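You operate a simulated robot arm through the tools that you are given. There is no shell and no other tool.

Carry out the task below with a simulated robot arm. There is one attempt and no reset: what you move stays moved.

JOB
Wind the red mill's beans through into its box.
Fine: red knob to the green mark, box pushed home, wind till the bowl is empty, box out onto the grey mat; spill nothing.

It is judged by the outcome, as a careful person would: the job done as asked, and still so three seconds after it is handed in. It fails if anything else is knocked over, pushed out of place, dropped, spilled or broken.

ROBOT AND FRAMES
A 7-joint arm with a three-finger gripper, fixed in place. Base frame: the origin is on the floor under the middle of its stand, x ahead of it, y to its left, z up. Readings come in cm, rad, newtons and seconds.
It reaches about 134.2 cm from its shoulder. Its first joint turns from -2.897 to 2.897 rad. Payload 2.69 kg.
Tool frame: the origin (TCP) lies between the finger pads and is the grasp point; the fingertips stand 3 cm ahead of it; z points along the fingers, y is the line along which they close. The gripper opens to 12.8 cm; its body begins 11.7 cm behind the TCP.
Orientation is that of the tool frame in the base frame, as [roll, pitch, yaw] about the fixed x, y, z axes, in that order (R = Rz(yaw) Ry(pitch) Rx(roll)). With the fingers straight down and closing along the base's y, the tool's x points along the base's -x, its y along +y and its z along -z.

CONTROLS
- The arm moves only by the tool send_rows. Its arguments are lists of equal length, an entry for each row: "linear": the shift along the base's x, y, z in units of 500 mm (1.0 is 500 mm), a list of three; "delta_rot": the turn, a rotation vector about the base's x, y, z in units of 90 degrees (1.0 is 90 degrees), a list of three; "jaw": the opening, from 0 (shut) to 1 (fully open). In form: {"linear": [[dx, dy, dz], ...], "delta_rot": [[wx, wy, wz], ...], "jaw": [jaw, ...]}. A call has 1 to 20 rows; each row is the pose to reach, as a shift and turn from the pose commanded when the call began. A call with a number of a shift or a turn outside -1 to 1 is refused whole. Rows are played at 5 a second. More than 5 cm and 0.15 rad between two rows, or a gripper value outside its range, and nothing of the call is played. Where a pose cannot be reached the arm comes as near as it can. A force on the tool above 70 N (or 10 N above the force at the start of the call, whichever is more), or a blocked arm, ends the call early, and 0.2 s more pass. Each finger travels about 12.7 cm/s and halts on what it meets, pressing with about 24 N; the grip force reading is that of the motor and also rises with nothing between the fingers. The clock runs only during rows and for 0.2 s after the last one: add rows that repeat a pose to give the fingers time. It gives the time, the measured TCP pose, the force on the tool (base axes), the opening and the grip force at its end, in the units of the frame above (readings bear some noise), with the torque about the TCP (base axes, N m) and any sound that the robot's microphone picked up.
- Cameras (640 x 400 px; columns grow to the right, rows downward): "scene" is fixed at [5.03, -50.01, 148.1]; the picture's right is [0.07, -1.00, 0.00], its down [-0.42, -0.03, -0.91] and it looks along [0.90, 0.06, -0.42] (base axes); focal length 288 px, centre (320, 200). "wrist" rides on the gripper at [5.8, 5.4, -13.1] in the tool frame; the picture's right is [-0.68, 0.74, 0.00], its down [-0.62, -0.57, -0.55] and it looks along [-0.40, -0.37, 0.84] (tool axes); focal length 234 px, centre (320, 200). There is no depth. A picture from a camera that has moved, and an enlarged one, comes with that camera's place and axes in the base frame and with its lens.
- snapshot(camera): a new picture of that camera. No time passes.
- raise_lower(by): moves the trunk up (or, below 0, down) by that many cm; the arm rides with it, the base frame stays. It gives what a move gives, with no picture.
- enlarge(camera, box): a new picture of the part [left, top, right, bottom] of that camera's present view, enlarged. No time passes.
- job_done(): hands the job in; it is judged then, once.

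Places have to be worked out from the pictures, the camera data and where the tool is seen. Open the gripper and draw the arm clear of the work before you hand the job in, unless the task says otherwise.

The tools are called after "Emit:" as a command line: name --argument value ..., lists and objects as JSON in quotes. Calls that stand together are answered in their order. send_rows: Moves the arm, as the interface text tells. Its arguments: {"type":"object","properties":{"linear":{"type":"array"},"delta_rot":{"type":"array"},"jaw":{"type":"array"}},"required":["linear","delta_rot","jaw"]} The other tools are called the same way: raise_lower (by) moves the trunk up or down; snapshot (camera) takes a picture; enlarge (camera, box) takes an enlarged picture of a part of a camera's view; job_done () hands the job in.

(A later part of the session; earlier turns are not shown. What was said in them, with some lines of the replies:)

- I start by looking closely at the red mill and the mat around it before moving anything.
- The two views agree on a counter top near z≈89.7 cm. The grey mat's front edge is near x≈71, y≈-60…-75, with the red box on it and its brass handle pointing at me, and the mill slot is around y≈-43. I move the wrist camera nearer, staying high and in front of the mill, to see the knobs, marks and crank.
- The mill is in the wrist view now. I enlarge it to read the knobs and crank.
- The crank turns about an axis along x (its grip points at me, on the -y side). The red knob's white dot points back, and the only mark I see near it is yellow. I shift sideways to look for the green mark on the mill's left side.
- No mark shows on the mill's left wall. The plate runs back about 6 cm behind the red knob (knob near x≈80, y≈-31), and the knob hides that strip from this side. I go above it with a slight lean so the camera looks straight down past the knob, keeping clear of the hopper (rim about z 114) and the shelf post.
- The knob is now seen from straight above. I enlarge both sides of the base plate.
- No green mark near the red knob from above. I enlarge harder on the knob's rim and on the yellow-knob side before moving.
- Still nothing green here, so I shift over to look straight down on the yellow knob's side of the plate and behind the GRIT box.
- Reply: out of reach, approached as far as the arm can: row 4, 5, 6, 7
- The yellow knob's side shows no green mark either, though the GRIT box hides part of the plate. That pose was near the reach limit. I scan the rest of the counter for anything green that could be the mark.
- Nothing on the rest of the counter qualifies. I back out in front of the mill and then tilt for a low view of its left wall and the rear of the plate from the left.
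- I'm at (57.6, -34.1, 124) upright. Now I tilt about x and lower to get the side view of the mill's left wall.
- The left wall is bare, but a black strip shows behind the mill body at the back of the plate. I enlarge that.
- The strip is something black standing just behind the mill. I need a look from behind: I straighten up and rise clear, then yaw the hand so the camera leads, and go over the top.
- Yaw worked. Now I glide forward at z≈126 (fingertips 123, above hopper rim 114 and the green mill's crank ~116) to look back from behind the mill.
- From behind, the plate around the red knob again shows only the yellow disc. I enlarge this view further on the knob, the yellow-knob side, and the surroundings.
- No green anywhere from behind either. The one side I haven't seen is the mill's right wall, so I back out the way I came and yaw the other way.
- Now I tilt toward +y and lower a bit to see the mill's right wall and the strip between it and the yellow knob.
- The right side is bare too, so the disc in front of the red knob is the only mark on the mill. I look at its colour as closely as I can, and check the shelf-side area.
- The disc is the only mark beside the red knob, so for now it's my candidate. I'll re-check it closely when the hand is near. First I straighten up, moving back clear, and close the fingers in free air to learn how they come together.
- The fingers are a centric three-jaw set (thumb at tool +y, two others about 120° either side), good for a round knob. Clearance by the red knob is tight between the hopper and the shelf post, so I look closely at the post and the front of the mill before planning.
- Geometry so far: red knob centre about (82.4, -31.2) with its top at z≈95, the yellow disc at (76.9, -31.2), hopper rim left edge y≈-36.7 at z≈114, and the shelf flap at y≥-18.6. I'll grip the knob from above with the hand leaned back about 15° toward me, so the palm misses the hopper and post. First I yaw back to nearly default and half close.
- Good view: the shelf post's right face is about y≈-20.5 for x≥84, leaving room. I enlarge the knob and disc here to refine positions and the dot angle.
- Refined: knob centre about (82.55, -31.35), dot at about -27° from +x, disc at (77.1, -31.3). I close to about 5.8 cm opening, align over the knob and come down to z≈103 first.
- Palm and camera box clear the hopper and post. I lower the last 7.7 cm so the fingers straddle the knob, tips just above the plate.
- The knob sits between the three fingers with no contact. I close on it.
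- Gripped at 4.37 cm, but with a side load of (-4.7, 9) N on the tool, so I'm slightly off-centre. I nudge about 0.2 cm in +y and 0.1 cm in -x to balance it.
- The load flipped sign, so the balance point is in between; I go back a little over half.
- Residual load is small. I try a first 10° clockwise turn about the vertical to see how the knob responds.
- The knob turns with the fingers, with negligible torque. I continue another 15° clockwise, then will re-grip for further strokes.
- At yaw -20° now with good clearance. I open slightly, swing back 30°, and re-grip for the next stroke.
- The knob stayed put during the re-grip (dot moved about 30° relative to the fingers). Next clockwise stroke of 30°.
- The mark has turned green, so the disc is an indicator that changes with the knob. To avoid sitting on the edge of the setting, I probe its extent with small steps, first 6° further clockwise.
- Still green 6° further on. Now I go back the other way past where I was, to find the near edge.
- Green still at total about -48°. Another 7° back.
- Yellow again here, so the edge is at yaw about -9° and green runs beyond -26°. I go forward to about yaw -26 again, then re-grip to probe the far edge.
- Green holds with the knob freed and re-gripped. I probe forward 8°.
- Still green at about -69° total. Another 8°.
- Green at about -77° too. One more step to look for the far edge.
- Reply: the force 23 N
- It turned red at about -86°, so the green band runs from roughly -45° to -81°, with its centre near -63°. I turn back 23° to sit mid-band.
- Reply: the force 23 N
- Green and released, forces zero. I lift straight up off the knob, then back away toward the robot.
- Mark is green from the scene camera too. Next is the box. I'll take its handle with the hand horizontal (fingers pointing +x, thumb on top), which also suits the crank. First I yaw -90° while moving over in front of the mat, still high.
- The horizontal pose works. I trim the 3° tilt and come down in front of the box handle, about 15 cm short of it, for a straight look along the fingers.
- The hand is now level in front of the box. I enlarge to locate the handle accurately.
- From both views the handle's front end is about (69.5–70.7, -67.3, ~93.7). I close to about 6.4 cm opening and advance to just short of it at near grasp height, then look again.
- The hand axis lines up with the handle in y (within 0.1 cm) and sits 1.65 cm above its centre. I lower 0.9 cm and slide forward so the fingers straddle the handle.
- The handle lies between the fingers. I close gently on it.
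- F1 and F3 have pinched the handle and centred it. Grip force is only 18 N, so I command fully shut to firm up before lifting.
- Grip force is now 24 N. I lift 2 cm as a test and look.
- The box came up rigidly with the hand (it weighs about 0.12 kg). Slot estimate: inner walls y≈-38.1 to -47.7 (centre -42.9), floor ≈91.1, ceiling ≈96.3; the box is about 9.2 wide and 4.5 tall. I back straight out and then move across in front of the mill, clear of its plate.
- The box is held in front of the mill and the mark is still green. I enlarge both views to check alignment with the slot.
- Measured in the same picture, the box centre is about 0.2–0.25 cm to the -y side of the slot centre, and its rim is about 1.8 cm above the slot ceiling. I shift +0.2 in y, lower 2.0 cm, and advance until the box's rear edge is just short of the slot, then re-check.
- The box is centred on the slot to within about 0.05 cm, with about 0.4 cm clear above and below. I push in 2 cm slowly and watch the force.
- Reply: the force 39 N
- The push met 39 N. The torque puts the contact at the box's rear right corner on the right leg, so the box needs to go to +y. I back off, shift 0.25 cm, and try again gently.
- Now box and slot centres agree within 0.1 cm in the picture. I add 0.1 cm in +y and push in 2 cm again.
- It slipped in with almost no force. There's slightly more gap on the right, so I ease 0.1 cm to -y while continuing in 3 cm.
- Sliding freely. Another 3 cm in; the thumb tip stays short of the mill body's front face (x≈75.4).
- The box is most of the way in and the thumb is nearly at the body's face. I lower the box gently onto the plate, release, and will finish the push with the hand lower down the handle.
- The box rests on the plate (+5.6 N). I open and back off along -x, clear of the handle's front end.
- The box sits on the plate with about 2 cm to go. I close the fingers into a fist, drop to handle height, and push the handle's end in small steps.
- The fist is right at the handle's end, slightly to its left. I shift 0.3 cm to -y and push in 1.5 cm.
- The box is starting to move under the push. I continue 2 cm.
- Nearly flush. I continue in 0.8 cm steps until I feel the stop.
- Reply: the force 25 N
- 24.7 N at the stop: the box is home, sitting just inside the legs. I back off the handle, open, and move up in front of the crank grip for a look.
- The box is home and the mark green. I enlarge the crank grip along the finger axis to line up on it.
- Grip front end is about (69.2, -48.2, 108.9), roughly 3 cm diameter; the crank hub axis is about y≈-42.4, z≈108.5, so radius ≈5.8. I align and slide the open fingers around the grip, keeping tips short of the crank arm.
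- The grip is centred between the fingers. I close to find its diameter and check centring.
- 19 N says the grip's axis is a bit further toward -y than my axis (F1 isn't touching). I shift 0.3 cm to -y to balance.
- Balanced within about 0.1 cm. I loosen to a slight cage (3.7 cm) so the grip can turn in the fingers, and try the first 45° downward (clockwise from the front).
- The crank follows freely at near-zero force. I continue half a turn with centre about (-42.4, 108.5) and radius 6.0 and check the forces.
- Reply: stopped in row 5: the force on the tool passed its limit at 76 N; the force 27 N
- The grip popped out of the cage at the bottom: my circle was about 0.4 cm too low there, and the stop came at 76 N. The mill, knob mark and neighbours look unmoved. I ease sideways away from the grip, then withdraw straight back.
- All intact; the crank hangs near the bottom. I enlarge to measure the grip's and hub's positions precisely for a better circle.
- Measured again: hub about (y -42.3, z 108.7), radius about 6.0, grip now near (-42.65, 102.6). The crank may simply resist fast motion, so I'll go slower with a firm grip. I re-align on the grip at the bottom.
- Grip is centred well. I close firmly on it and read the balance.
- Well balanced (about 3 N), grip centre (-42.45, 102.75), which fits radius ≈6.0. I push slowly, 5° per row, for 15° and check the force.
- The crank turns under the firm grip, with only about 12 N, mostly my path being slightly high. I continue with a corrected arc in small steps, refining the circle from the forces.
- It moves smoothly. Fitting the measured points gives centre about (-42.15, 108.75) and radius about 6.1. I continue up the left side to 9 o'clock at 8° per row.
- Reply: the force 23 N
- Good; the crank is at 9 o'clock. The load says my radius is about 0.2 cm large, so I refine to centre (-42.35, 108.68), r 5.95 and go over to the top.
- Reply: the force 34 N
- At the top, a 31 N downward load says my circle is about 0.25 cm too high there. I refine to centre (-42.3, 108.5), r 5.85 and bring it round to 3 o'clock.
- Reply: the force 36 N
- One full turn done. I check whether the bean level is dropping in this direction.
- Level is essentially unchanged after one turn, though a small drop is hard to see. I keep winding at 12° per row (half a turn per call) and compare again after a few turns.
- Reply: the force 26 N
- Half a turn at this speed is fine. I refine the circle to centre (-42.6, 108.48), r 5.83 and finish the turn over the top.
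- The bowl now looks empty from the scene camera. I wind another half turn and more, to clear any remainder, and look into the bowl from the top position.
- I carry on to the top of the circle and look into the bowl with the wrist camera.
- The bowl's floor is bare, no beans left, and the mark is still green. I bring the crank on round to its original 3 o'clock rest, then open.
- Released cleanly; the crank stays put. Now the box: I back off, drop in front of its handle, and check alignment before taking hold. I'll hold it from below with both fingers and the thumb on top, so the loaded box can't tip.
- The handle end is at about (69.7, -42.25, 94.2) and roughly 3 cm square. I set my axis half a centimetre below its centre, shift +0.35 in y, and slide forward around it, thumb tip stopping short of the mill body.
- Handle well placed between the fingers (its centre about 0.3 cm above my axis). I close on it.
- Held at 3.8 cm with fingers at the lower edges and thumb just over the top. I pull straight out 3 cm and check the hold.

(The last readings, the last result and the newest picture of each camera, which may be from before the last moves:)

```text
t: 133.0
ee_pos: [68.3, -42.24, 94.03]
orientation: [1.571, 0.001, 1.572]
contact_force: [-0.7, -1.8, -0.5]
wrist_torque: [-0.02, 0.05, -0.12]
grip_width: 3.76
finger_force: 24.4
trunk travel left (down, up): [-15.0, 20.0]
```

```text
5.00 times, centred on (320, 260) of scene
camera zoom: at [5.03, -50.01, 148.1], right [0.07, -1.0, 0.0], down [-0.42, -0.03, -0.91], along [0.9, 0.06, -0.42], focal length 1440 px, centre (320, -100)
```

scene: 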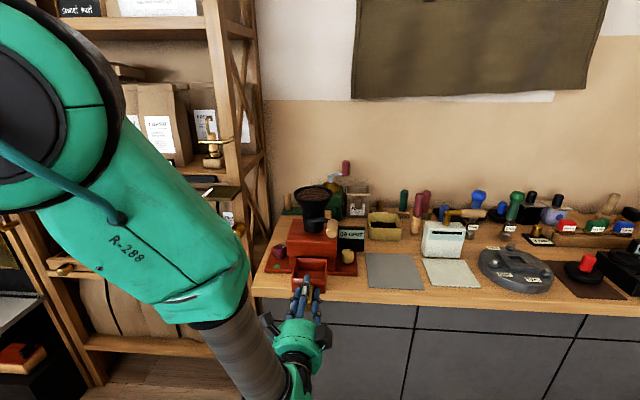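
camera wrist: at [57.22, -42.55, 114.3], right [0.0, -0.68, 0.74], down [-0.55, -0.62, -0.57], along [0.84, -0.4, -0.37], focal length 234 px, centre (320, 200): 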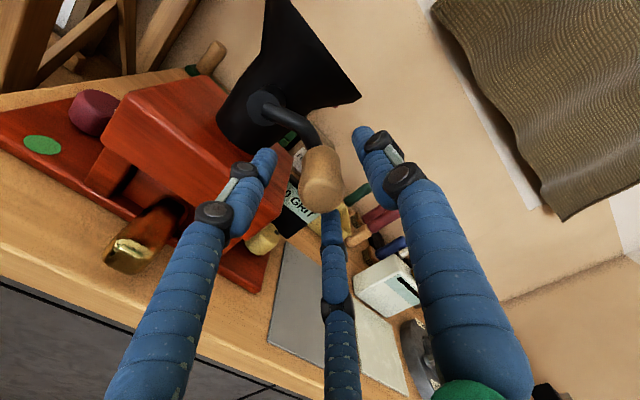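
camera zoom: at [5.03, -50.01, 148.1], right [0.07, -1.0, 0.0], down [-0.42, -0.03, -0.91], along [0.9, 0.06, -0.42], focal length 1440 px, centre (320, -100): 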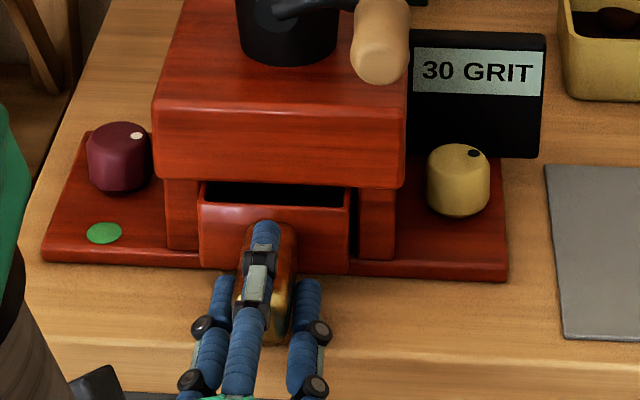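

The box follows. Since more handle is exposed now, I re-grip 3 cm further up it (closer to the box) for a stronger hold before it leaves the plate.

Emit:
send_rows --linear '[[0, 0, -0.003], [0, 0, -0.003], [0, 0, -0.004], [0.015, 0, -0.004], [0.035, 0, -0.004], [0.055, 0, -0.004], [0.06, 0, -0.004], [0.06, 0, -0.004], [0.06, 0, -0.004], [0.06, 0, -0.004], [0.06, 0, -0.004]]' --delta_rot '[[0, 0, 0], [0, 0, 0], [0, 0, 0], [0, 0, 0], [0, 0, 0], [0, 0, 0], [0, 0, 0], [0, 0, 0], [0, 0, 0], [0, 0, 0], [0, 0, 0]]' --jaw '[0.1, 0.3, 0.42, 0.42, 0.42, 0.42, 0.42, 0.3, 0.2, 0.1, 0.0]'

Emit:
enlarge --camera "wrist" --box '[220, 80, 420, 260]'

Emit:
enlarge --camera "scene" --box '[280, 220, 360, 300]'

```text
t: 135.4
ee_pos: [71.39, -42.31, 93.97]
orientation: [1.569, 0.001, 1.573]
contact_force: [0.6, -8.5, -3.3]
wrist_torque: [-0.09, 0.16, -0.36]
grip_width: 3.79
finger_force: 24.3
trunk travel left (down, up): [-15.0, 20.0]
```

```text
2.22 times, centred on (320, 170) of wrist
camera zoom: at [58.25, -36.52, 99.3], right [0.0, -0.68, 0.74], down [-0.55, -0.62, -0.57], along [0.84, -0.4, -0.37], focal length 520 px, centre (320, 267)
```

zoom: 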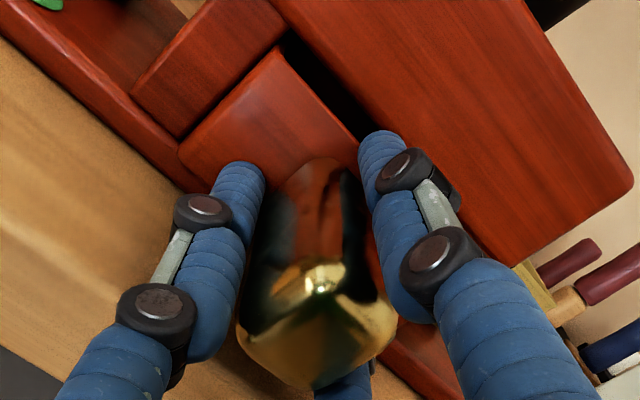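

```text
5.00 times, centred on (320, 260) of scene
camera zoom: at [5.03, -50.01, 148.1], right [0.07, -1.0, 0.0], down [-0.42, -0.03, -0.91], along [0.9, 0.06, -0.42], focal length 1440 px, centre (320, -100)
```

zoom: 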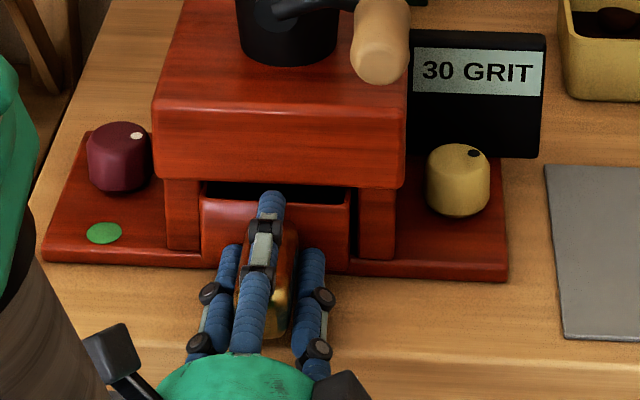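

Good, a deeper grip. I raise 0.25 cm and pull out another 4 cm, watching that the box stays level.

Emit:
send_rows --linear '[[0, 0, 0.003], [0, 0, 0.005], [-0.01, 0, 0.005], [-0.02, 0, 0.005], [-0.035, 0, 0.005], [-0.05, 0, 0.005], [-0.065, 0, 0.005], [-0.08, 0, 0.005], [-0.08, 0, 0.005]]' --delta_rot '[[0, 0, 0], [0, 0, 0], [0, 0, 0], [0, 0, 0], [0, 0, 0], [0, 0, 0], [0, 0, 0], [0, 0, 0], [0, 0, 0]]' --jaw '[0, 0, 0, 0, 0, 0, 0, 0, 0]'

Emit:
enlarge --camera "wrist" --box '[220, 80, 420, 260]'

Emit:
enlarge --camera "scene" --box '[280, 220, 360, 300]'

```text
t: 137.4
ee_pos: [67.27, -42.33, 93.96]
orientation: [1.573, 0.0, 1.571]
contact_force: [1.0, -2.3, 0.1]
wrist_torque: [-0.01, 0.04, -0.19]
grip_width: 3.78
finger_force: 23.6
trunk travel left (down, up): [-15.0, 20.0]
```

```text
2.22 times, centred on (320, 170) of wrist
camera zoom: at [54.17, -36.52, 99.41], right [0.0, -0.68, 0.74], down [-0.55, -0.62, -0.57], along [0.84, -0.4, -0.37], focal length 520 px, centre (320, 267)
```

zoom: 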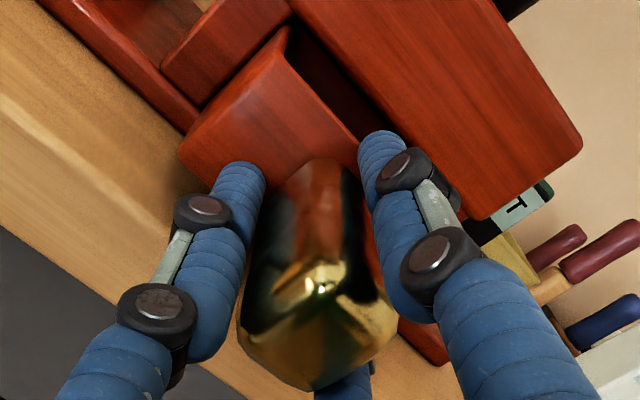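

```text
5.00 times, centred on (320, 260) of scene
camera zoom: at [5.03, -50.01, 148.1], right [0.07, -1.0, 0.0], down [-0.42, -0.03, -0.91], along [0.9, 0.06, -0.42], focal length 1440 px, centre (320, -100)
```

zoom: 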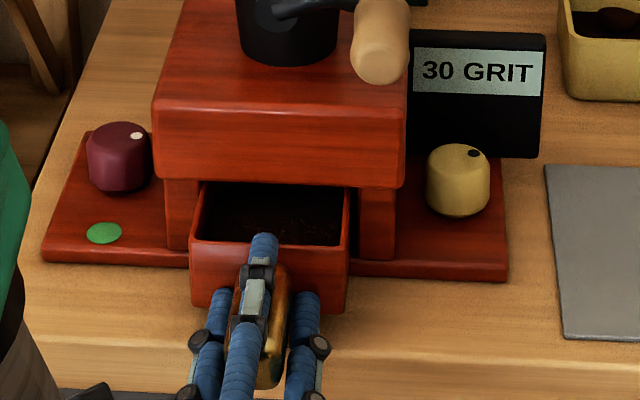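

The box shows dark grounds inside. I raise another 0.3 cm to carry its weight before it leaves the plate's edge.

Emit:
send_rows --linear '[[0, 0, 0.003], [0, 0, 0.006], [0, 0, 0.006]]' --delta_rot '[[0, 0, 0], [0, 0, 0], [0, 0, 0]]' --jaw '[0, 0, 0]'

Emit:
enlarge --camera "scene" --box '[280, 220, 360, 300]'

```text
t: 138.2
ee_pos: [67.18, -42.37, 94.39]
orientation: [1.572, -0.001, 1.573]
contact_force: [0.2, -1.0, -0.6]
wrist_torque: [-0.02, 0.05, -0.04]
grip_width: 3.78
finger_force: 23.8
trunk travel left (down, up): [-15.0, 20.0]
```

```text
5.00 times, centred on (320, 260) of scene
camera zoom: at [5.03, -50.01, 148.1], right [0.07, -1.0, 0.0], down [-0.42, -0.03, -0.91], along [0.9, 0.06, -0.42], focal length 1440 px, centre (320, -100)
```

zoom: 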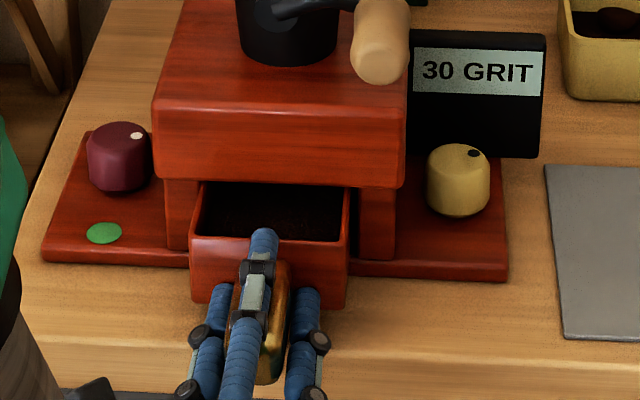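

Lifted and level, with a load of about 1 N. I draw it fully out, slowly.

Emit:
send_rows --linear '[[-0.02, 0, 0], [-0.04, 0, 0], [-0.06, 0, 0], [-0.08, 0, 0], [-0.1, 0, 0], [-0.12, 0, 0], [-0.14, 0, 0], [-0.16, 0, 0.0], [-0.165, 0, 0.005], [-0.165, 0, 0.015], [-0.165, 0, 0.025], [-0.165, 0, 0.03], [-0.165, 0, 0.03]]' --delta_rot '[[0, 0, 0], [0, 0, 0], [0, 0, 0], [0, 0, 0], [0, 0, 0], [0, 0, 0], [0, 0, 0], [0, 0, 0], [0, 0, 0], [0, 0, 0], [0, 0, 0], [0, 0, 0], [0, 0, 0]]' --jaw '[0, 0, 0, 0, 0, 0, 0, 0, 0, 0, 0, 0, 0]'

Emit:
enlarge --camera "scene" --box '[270, 210, 370, 310]'

Emit:
snapshot --camera "wrist"

```text
t: 141.0
ee_pos: [59.07, -42.38, 95.67]
orientation: [1.572, 0.001, 1.573]
contact_force: [-0.4, -0.5, -0.8]
wrist_torque: [0.0, 0.08, -0.03]
grip_width: 3.76
finger_force: 23.8
trunk travel left (down, up): [-15.0, 20.0]
```

```text
4.00 times, centred on (320, 260) of scene
camera zoom: at [5.03, -50.01, 148.1], right [0.07, -1.0, 0.0], down [-0.42, -0.03, -0.91], along [0.9, 0.06, -0.42], focal length 1152 px, centre (320, -40)
```

zoom: 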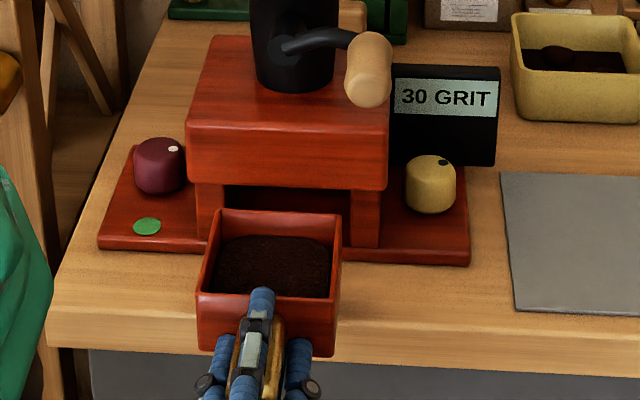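

```text
taken
camera wrist: at [45.91, -36.6, 101.11], right [0.0, -0.68, 0.74], down [-0.55, -0.62, -0.57], along [0.84, -0.4, -0.37], focal length 234 px, centre (320, 200)
```

wrist: 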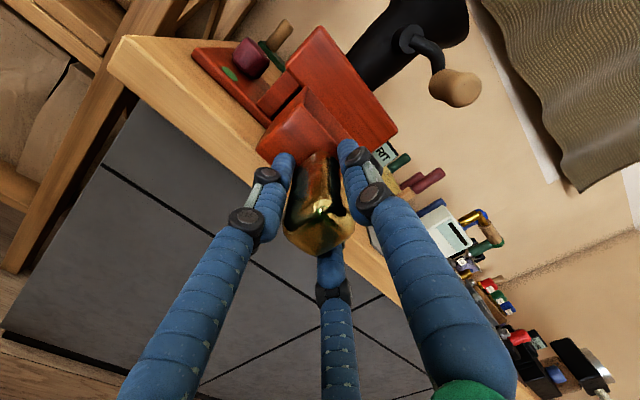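

The box is out, level, with the grounds inside and nothing spilt. The mat spans x 71–88, y -59.5 to -75.6; I'll set the box in its middle. I move across gently at 10 cm/s.

Emit:
send_rows --linear '[[0, -0.01, 0.005], [0, -0.03, 0.01], [0, -0.065, 0.01], [0, -0.105, 0.01], [0, -0.145, 0.01], [0, -0.185, 0.01], [0, -0.225, 0.01], [0, -0.265, 0.01], [0, -0.305, 0.01], [0, -0.345, 0.01], [0, -0.385, 0.01], [0, -0.425, 0.01], [0, -0.46, 0.01], [0, -0.485, 0.01], [0, -0.5, 0.01], [0, -0.502, 0.01], [0, -0.502, 0.01]]' --delta_rot '[[0, 0, 0], [0, 0, 0], [0, 0, 0], [0, 0, 0], [0, 0, 0], [0, 0, 0], [0, 0, 0], [0, 0, 0], [0, 0, 0], [0, 0, 0], [0, 0, 0], [0, 0, 0], [0, 0, 0], [0, 0, 0], [0, 0, 0], [0, 0, 0], [0, 0, 0]]' --jaw '[0, 0, 0, 0, 0, 0, 0, 0, 0, 0, 0, 0, 0, 0, 0, 0, 0]'

Emit:
snapshot --camera "scene"

Emit:
snapshot --camera "wrist"

```text
t: 144.6
ee_pos: [59.03, -67.46, 96.33]
orientation: [1.571, 0.001, 1.572]
contact_force: [0.5, -0.2, -1.9]
wrist_torque: [-0.02, 0.05, -0.01]
grip_width: 3.8
finger_force: 24.2
trunk travel left (down, up): [-15.0, 20.0]
```

```text
taken
```

scene: 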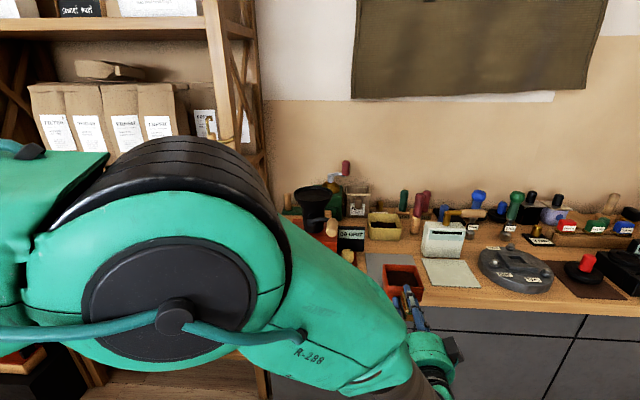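

```text
taken
camera wrist: at [45.99, -61.6, 101.75], right [0.0, -0.68, 0.74], down [-0.55, -0.62, -0.57], along [0.84, -0.4, -0.37], focal length 234 px, centre (320, 200)
```

wrist: 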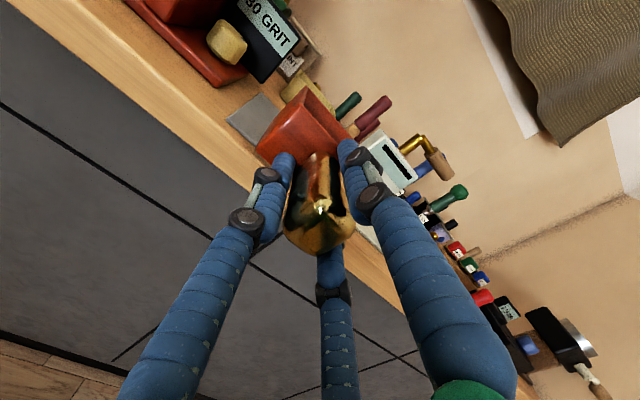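

Now lined up in front of the mat. I move forward 12 cm over it at the same gentle speed.

Emit:
send_rows --linear '[[0.01, 0, 0], [0.03, 0, 0], [0.06, 0, 0], [0.095, 0, 0], [0.13, 0, 0], [0.165, 0, 0], [0.2, 0, 0], [0.228, 0, 0], [0.243, 0, 0], [0.247, 0, 0], [0.247, 0, 0]]' --delta_rot '[[0, 0, 0], [0, 0, 0], [0, 0, 0], [0, 0, 0], [0, 0, 0], [0, 0, 0], [0, 0, 0], [0, 0, 0], [0, 0, 0], [0, 0, 0], [0, 0, 0]]' --jaw '[0, 0, 0, 0, 0, 0, 0, 0, 0, 0, 0]'

Emit:
enlarge --camera "scene" --box '[350, 220, 450, 310]'

Emit:
enlarge --camera "wrist" --box '[200, 60, 420, 240]'

```text
t: 147.0
ee_pos: [71.32, -67.51, 96.38]
orientation: [1.57, 0.0, 1.573]
contact_force: [0.0, 0.0, -1.1]
wrist_torque: [0.0, 0.06, 0.01]
grip_width: 3.8
finger_force: 23.7
trunk travel left (down, up): [-15.0, 20.0]
```

```text
4.44 times, centred on (400, 265) of scene
camera zoom: at [5.03, -50.01, 148.1], right [0.07, -1.0, 0.0], down [-0.42, -0.03, -0.91], along [0.9, 0.06, -0.42], focal length 1280 px, centre (-36, -89)
```

zoom: 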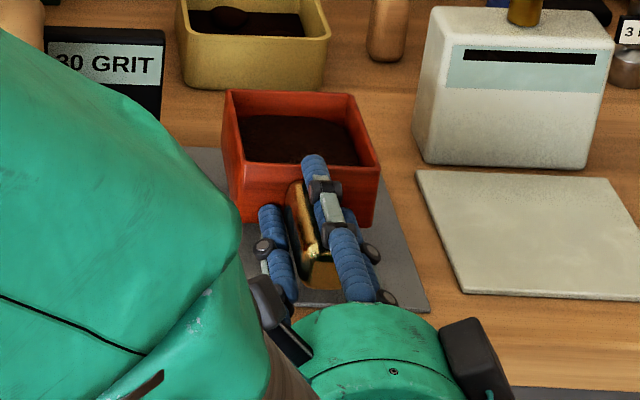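

```text
2.22 times, centred on (310, 150) of wrist
camera zoom: at [58.24, -61.76, 101.76], right [0.0, -0.68, 0.74], down [-0.55, -0.62, -0.57], along [0.84, -0.4, -0.37], focal length 520 px, centre (342, 311)
```

zoom: 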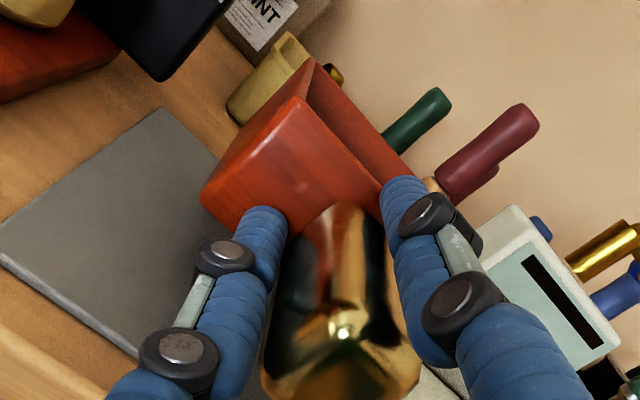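

Over the mat and level. I lower 2.8 cm slowly, then feel for the mat in small steps.

Emit:
send_rows --linear '[[0, 0, -0.008], [0, 0, -0.018], [0, 0, -0.028], [0, 0, -0.038], [0, 0, -0.047], [0, 0, -0.053], [0, 0, -0.056], [0, 0, -0.056]]' --delta_rot '[[0, 0, 0], [0, 0, 0], [0, 0, 0], [0, 0, 0], [0, 0, 0], [0, 0, 0], [0, 0, 0], [0, 0, 0]]' --jaw '[0, 0, 0, 0, 0, 0, 0, 0]'

Emit:
enlarge --camera "scene" --box '[350, 220, 450, 310]'

```text
t: 148.8
ee_pos: [71.24, -67.5, 93.32]
orientation: [1.569, 0.001, 1.573]
contact_force: [0.7, 0.5, -1.3]
wrist_torque: [-0.01, 0.1, 0.03]
grip_width: 3.74
finger_force: 24.4
trunk travel left (down, up): [-15.0, 20.0]
```

```text
4.44 times, centred on (400, 265) of scene
camera zoom: at [5.03, -50.01, 148.1], right [0.07, -1.0, 0.0], down [-0.42, -0.03, -0.91], along [0.9, 0.06, -0.42], focal length 1280 px, centre (-36, -89)
```

zoom: 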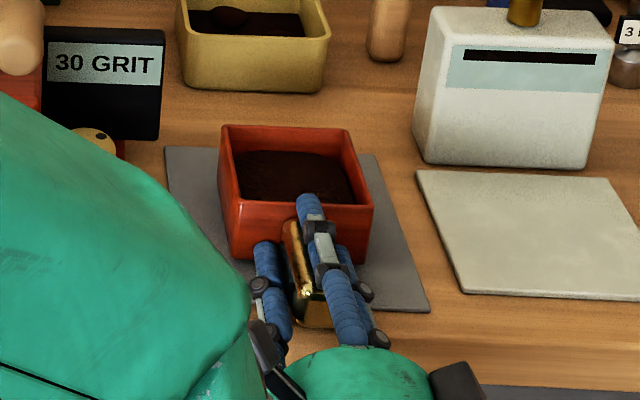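

Still carrying its weight. I lower in small steps to touchdown.

Emit:
send_rows --linear '[[0, 0, -0.003], [0, 0, -0.006], [0, 0, -0.006]]' --delta_rot '[[0, 0, 0], [0, 0, 0], [0, 0, 0]]' --jaw '[0, 0, 0]'

```text
t: 149.6
ee_pos: [71.39, -67.41, 93.18]
orientation: [1.57, 0.0, 1.573]
contact_force: [0.6, -0.1, -0.9]
wrist_torque: [0.01, 0.04, 0.03]
grip_width: 3.77
finger_force: 23.8
trunk travel left (down, up): [-15.0, 20.0]
```

Not touching yet; another 0.2 cm.

Emit:
send_rows --linear '[[0, 0, -0.002], [0, 0, -0.004], [0, 0, -0.004]]' --delta_rot '[[0, 0, 0], [0, 0, 0], [0, 0, 0]]' --jaw '[0, 0, 0]'

```text
t: 150.4
ee_pos: [71.29, -67.47, 92.95]
orientation: [1.571, 0.0, 1.573]
contact_force: [-0.3, 1.1, -1.2]
wrist_torque: [-0.03, 0.06, 0.01]
grip_width: 3.74
finger_force: 23.9
trunk travel left (down, up): [-15.0, 20.0]
```

Emit:
send_rows --linear '[[0, 0, -0.002], [0, 0, -0.004], [0, 0, -0.004]]' --delta_rot '[[0, 0, 0], [0, 0, 0], [0, 0, 0]]' --jaw '[0, 0, 0]'

Emit:
enlarge --camera "wrist" --box '[200, 60, 420, 240]'

Emit:
enlarge --camera "scene" --box '[370, 235, 440, 305]'

```text
t: 151.2
ee_pos: [71.28, -67.42, 92.8]
orientation: [1.571, 0.0, 1.572]
contact_force: [-1.8, -1.0, 1.8]
wrist_torque: [0.02, -0.19, -0.08]
grip_width: 3.76
finger_force: 23.7
trunk travel left (down, up): [-15.0, 20.0]
```

```text
2.22 times, centred on (310, 150) of wrist
camera zoom: at [58.21, -61.67, 98.32], right [0.0, -0.68, 0.74], down [-0.55, -0.62, -0.57], along [0.84, -0.4, -0.37], focal length 520 px, centre (342, 311)
```

zoom: 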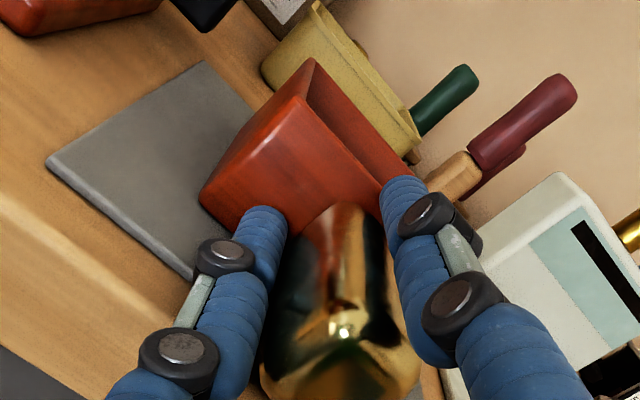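

```text
5.71 times, centred on (405, 270) of scene
camera zoom: at [5.03, -50.01, 148.1], right [0.07, -1.0, 0.0], down [-0.42, -0.03, -0.91], along [0.9, 0.06, -0.42], focal length 1646 px, centre (-166, -200)
```

zoom: 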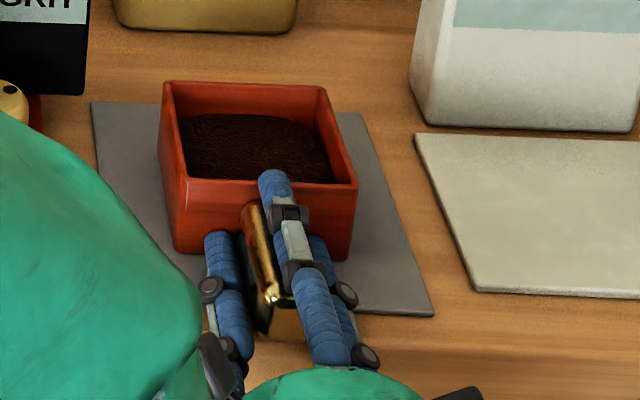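

Touchdown (+1.8 N). I open just enough to free the handle, gradually, and check before withdrawing.

Emit:
send_rows --linear '[[0, 0, 0], [0, 0, 0], [0, 0, 0], [0, 0, 0], [0, 0, 0], [0, 0, 0]]' --delta_rot '[[0, 0, 0], [0, 0, 0], [0, 0, 0], [0, 0, 0], [0, 0, 0], [0, 0, 0]]' --jaw '[0.25, 0.3, 0.32, 0.34, 0.36, 0.36]'

Emit:
enlarge --camera "wrist" --box '[200, 60, 420, 240]'

Emit:
enlarge --camera "scene" --box '[370, 235, 440, 305]'

```text
t: 152.6
ee_pos: [71.3, -67.39, 92.9]
orientation: [1.571, -0.002, 1.572]
contact_force: [-0.3, 0.1, -1.3]
wrist_torque: [0.01, -0.01, 0.01]
grip_width: 4.6
finger_force: 0.0
trunk travel left (down, up): [-15.0, 20.0]
```

```text
2.22 times, centred on (310, 150) of wrist
camera zoom: at [58.22, -61.65, 98.28], right [0.0, -0.68, 0.74], down [-0.55, -0.62, -0.57], along [0.84, -0.4, -0.37], focal length 520 px, centre (342, 311)
```

zoom: 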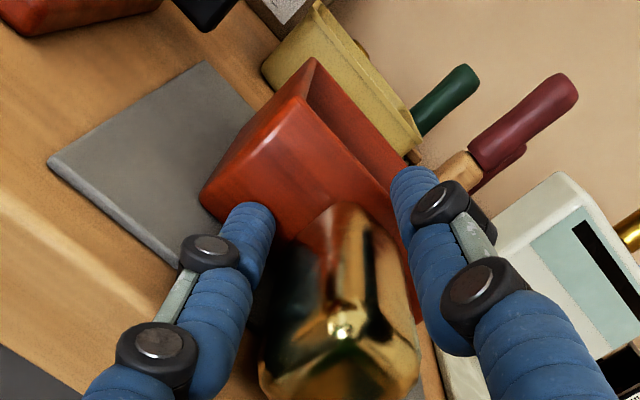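

```text
5.71 times, centred on (405, 270) of scene
camera zoom: at [5.03, -50.01, 148.1], right [0.07, -1.0, 0.0], down [-0.42, -0.03, -0.91], along [0.9, 0.06, -0.42], focal length 1646 px, centre (-166, -200)
```

zoom: 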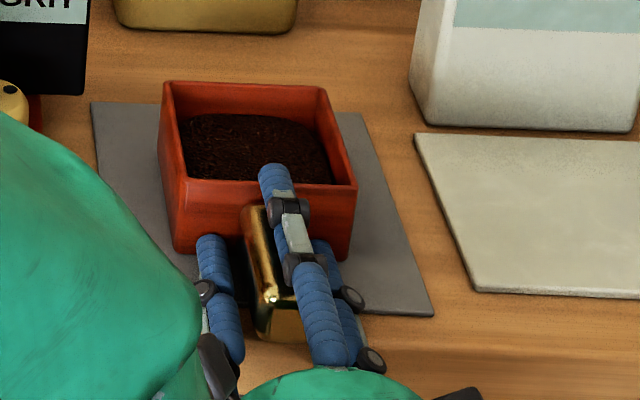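

The box is free and unmoved. I open slightly more and withdraw straight back.

Emit:
send_rows --linear '[[0, 0, 0], [-0.01, 0, 0], [-0.03, 0, 0], [-0.06, 0, 0], [-0.1, 0, 0], [-0.14, 0, 0], [-0.18, 0, 0], [-0.22, 0, 0], [-0.24, 0, 0.0], [-0.24, 0, 0]]' --delta_rot '[[0, 0, 0], [0, 0, 0], [0, 0, 0], [0, 0, 0], [0, 0, 0], [0, 0, 0], [0, 0, 0], [0, 0, 0], [0, 0, 0], [0, 0, 0]]' --jaw '[0.39, 0.39, 0.39, 0.39, 0.39, 0.39, 0.39, 0.39, 0.39, 0.39]'

Emit:
enlarge --camera "scene" --box '[350, 210, 450, 310]'

Emit:
snapshot --camera "wrist"

```text
t: 154.8
ee_pos: [59.41, -67.51, 92.7]
orientation: [1.571, -0.001, 1.573]
contact_force: [0.4, -0.1, -0.2]
wrist_torque: [0.02, 0.02, 0.0]
grip_width: 4.99
finger_force: 0.1
trunk travel left (down, up): [-15.0, 20.0]
```

```text
4.00 times, centred on (400, 260) of scene
camera zoom: at [5.03, -50.01, 148.1], right [0.07, -1.0, 0.0], down [-0.42, -0.03, -0.91], along [0.9, 0.06, -0.42], focal length 1152 px, centre (0, -40)
```

zoom: 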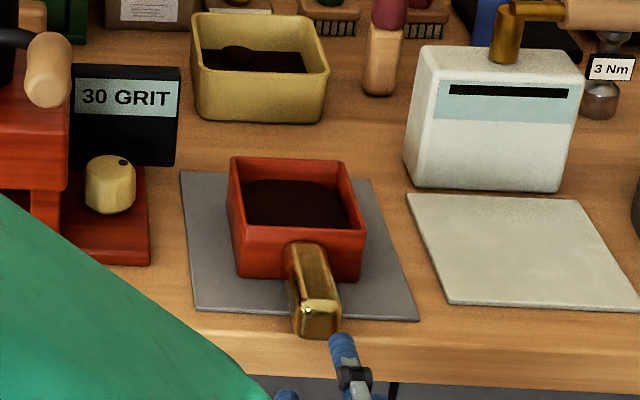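

```text
taken
camera wrist: at [46.31, -61.73, 98.01], right [0.0, -0.68, 0.74], down [-0.55, -0.62, -0.57], along [0.84, -0.4, -0.37], focal length 234 px, centre (320, 200)
```

wrist: 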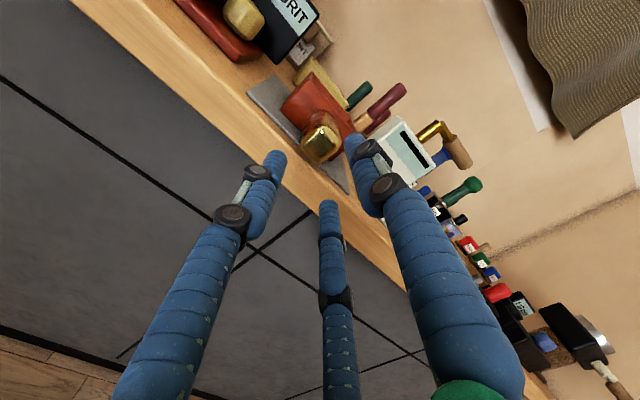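

The box stands on the grey mat with its grounds. I open, back away and rise clear, then turn the hand down again so the scene camera gets a clear view for the final check.

Emit:
send_rows --linear '[[-0.05, 0, 0.0], [-0.1, 0, 0.02], [-0.14, 0, 0.07], [-0.16, 0.01, 0.14], [-0.17, 0.03, 0.22], [-0.17, 0.05, 0.3], [-0.17, 0.07, 0.38], [-0.17, 0.09, 0.46], [-0.17, 0.11, 0.54], [-0.17, 0.11, 0.58], [-0.17, 0.11, 0.58]]' --delta_rot '[[0, 0, 0], [0, 0, 0], [0, 0, 0], [0, 0, 0], [0, 0, 0], [0, 0, 0], [0, 0, 0], [0, 0, 0], [0, 0, 0], [0, 0, 0], [0, 0, 0]]' --jaw '[0.5, 0.6, 0.8, 1, 1, 1, 1, 1, 1, 1, 1]'

Emit:
send_rows --linear '[[0, 0, 0], [0, 0, 0], [0, 0, 0], [0, 0, 0], [0, 0, 0], [0, 0, 0], [0, 0, 0], [0, 0, 0.02], [0, 0, 0.04], [0, 0, 0.06], [0, 0, 0.08], [0, 0, 0.08]]' --delta_rot '[[0, 0.09, 0], [0, 0.18, 0], [0, 0.27, 0], [0, 0.36, 0], [0, 0.45, 0], [0, 0.54, 0], [0, 0.63, 0], [0, 0.72, 0], [0, 0.81, 0], [0, 0.9, 0], [0, 0.99, 0], [0, 0.99, 0]]' --jaw '[1, 1, 1, 1, 1, 1, 1, 1, 1, 1, 1, 1]'

Emit:
snapshot --camera "scene"

Emit:
snapshot --camera "wrist"

```text
t: 157.2
ee_pos: [50.83, -61.93, 121.77]
orientation: [1.569, 0.0, 1.573]
contact_force: [-0.1, -0.4, 0.0]
wrist_torque: [0.01, -0.03, -0.02]
grip_width: 12.82
finger_force: 0.1
trunk travel left (down, up): [-15.0, 20.0]
```

```text
t: 159.8
ee_pos: [50.97, -61.81, 125.74]
orientation: [3.127, -0.001, 1.568]
contact_force: [0.6, -0.4, 0.2]
wrist_torque: [-0.01, 0.08, -0.03]
grip_width: 12.81
finger_force: 0.0
trunk travel left (down, up): [-15.0, 20.0]
```

```text
taken
```

scene: 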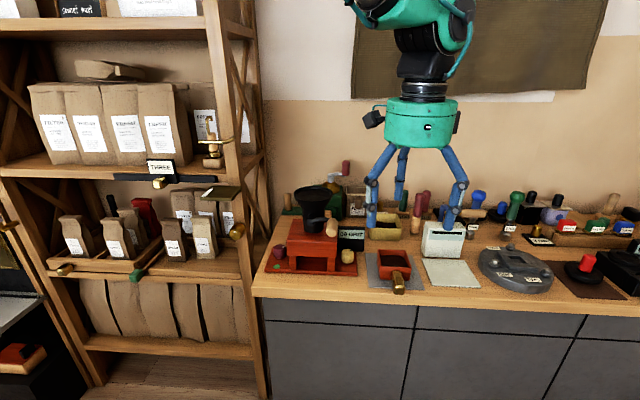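

```text
taken
camera wrist: at [56.2, -56.02, 138.92], right [0.74, -0.68, 0.01], down [-0.57, -0.62, 0.54], along [-0.36, -0.4, -0.84], focal length 234 px, centre (320, 200)
```

wrist: 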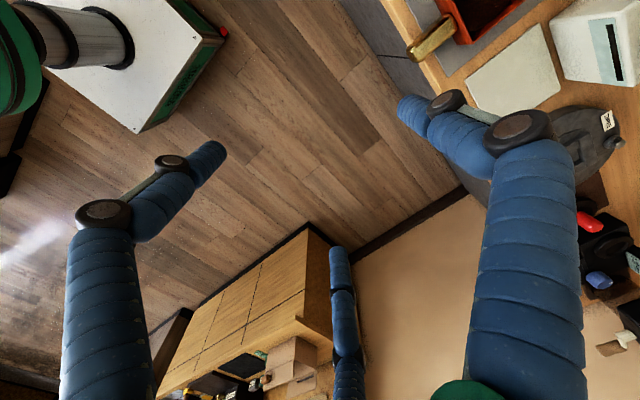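

Arm is clear and open. I make a last close check of the mill, mark, bowl, slot floor, and box on the mat.

Emit:
enlarge --camera "scene" --box '[255, 170, 425, 300]'

Emit:
enlarge --camera "scene" --box '[265, 235, 345, 300]'

Emit:
enlarge --camera "scene" --box '[350, 235, 430, 300]'

Emit:
enlarge --camera "scene" --box '[290, 175, 345, 215]'

```text
3.08 times, centred on (340, 235) of scene
camera zoom: at [5.03, -50.01, 148.1], right [0.07, -1.0, 0.0], down [-0.42, -0.03, -0.91], along [0.9, 0.06, -0.42], focal length 886 px, centre (258, 92)
```

zoom: 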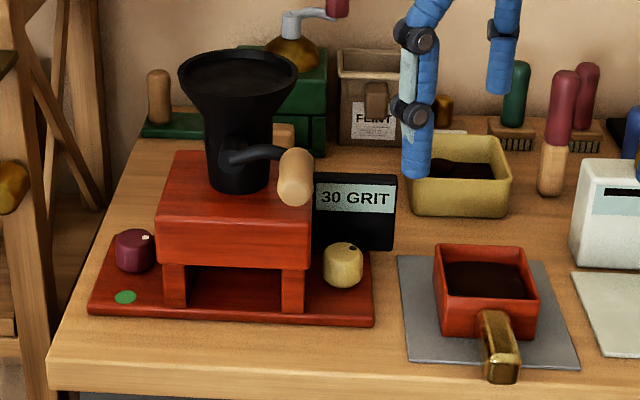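

```text
6.15 times, centred on (305, 268) of scene
camera zoom: at [5.03, -50.01, 148.1], right [0.07, -1.0, 0.0], down [-0.42, -0.03, -0.91], along [0.9, 0.06, -0.42], focal length 1773 px, centre (412, -215)
```

zoom: 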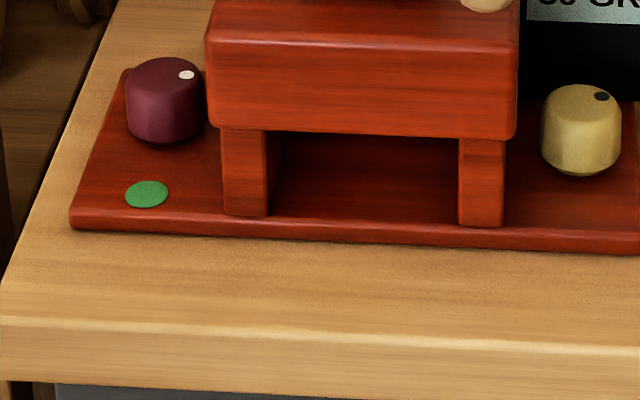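

```text
6.15 times, centred on (390, 268) of scene
camera zoom: at [5.03, -50.01, 148.1], right [0.07, -1.0, 0.0], down [-0.42, -0.03, -0.91], along [0.9, 0.06, -0.42], focal length 1773 px, centre (-111, -215)
```

zoom: 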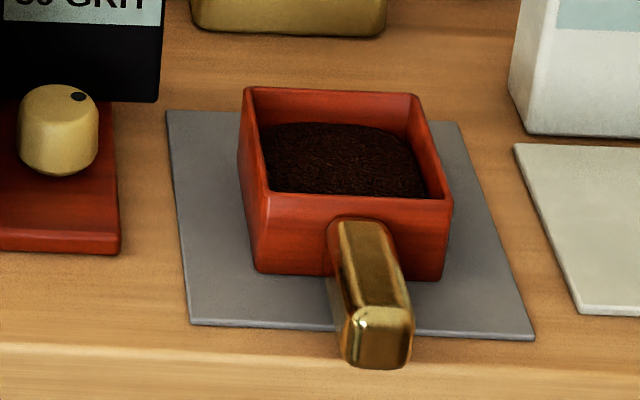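

```text
10.00 times, centred on (318, 195) of scene
camera zoom: at [5.03, -50.01, 148.1], right [0.07, -1.0, 0.0], down [-0.42, -0.03, -0.91], along [0.9, 0.06, -0.42], focal length 2881 px, centre (345, 250)
```

zoom: 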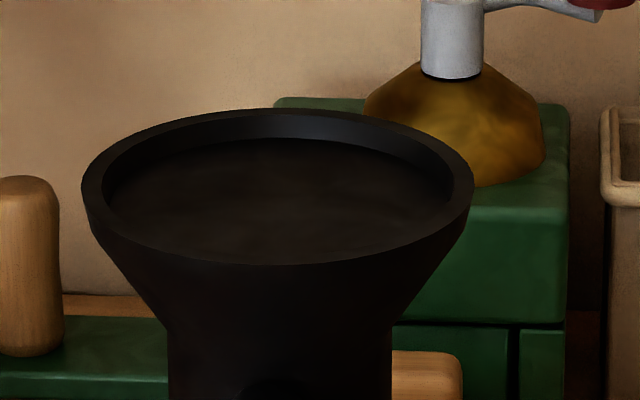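

The mark is green, the bowl is empty, and the slot and counter are clean. The box stands level on the grey mat with the grounds in it, everything else is where it was, and the arm is open and clear. I hand the job in.

Emit:
job_done

```text
The job is handed in.
```

The job is done and handed in: the red mill's beans are ground and in the box, and the box is on the grey mat. I don't have the verdict yet.

- **Knob:** the disc beside the red knob changes colour as the knob turns. It started yellow, so I turned the knob until the disc showed green and left it in the middle of the green range.
- **Box in:** it caught the slot's right leg once at about 39 N. I backed off, realigned it and pushed it home to the stop.
- **Winding:** the crank grip slipped out of the fingers once, and the arm stopped at 76 N. The mill and everything near it looked unmoved. I gripped more firmly and slowly and wound a little over three turns in all. By then the bowl was bare.
- **Box out:** I drew it out level and set it near the middle of the mat. The box itself is fully on the mat, but its handle sticks out about 4 cm past the front edge.

In the last pictures nothing was spilled or out of place. The crank is back at its starting position, and the arm is open and clear.
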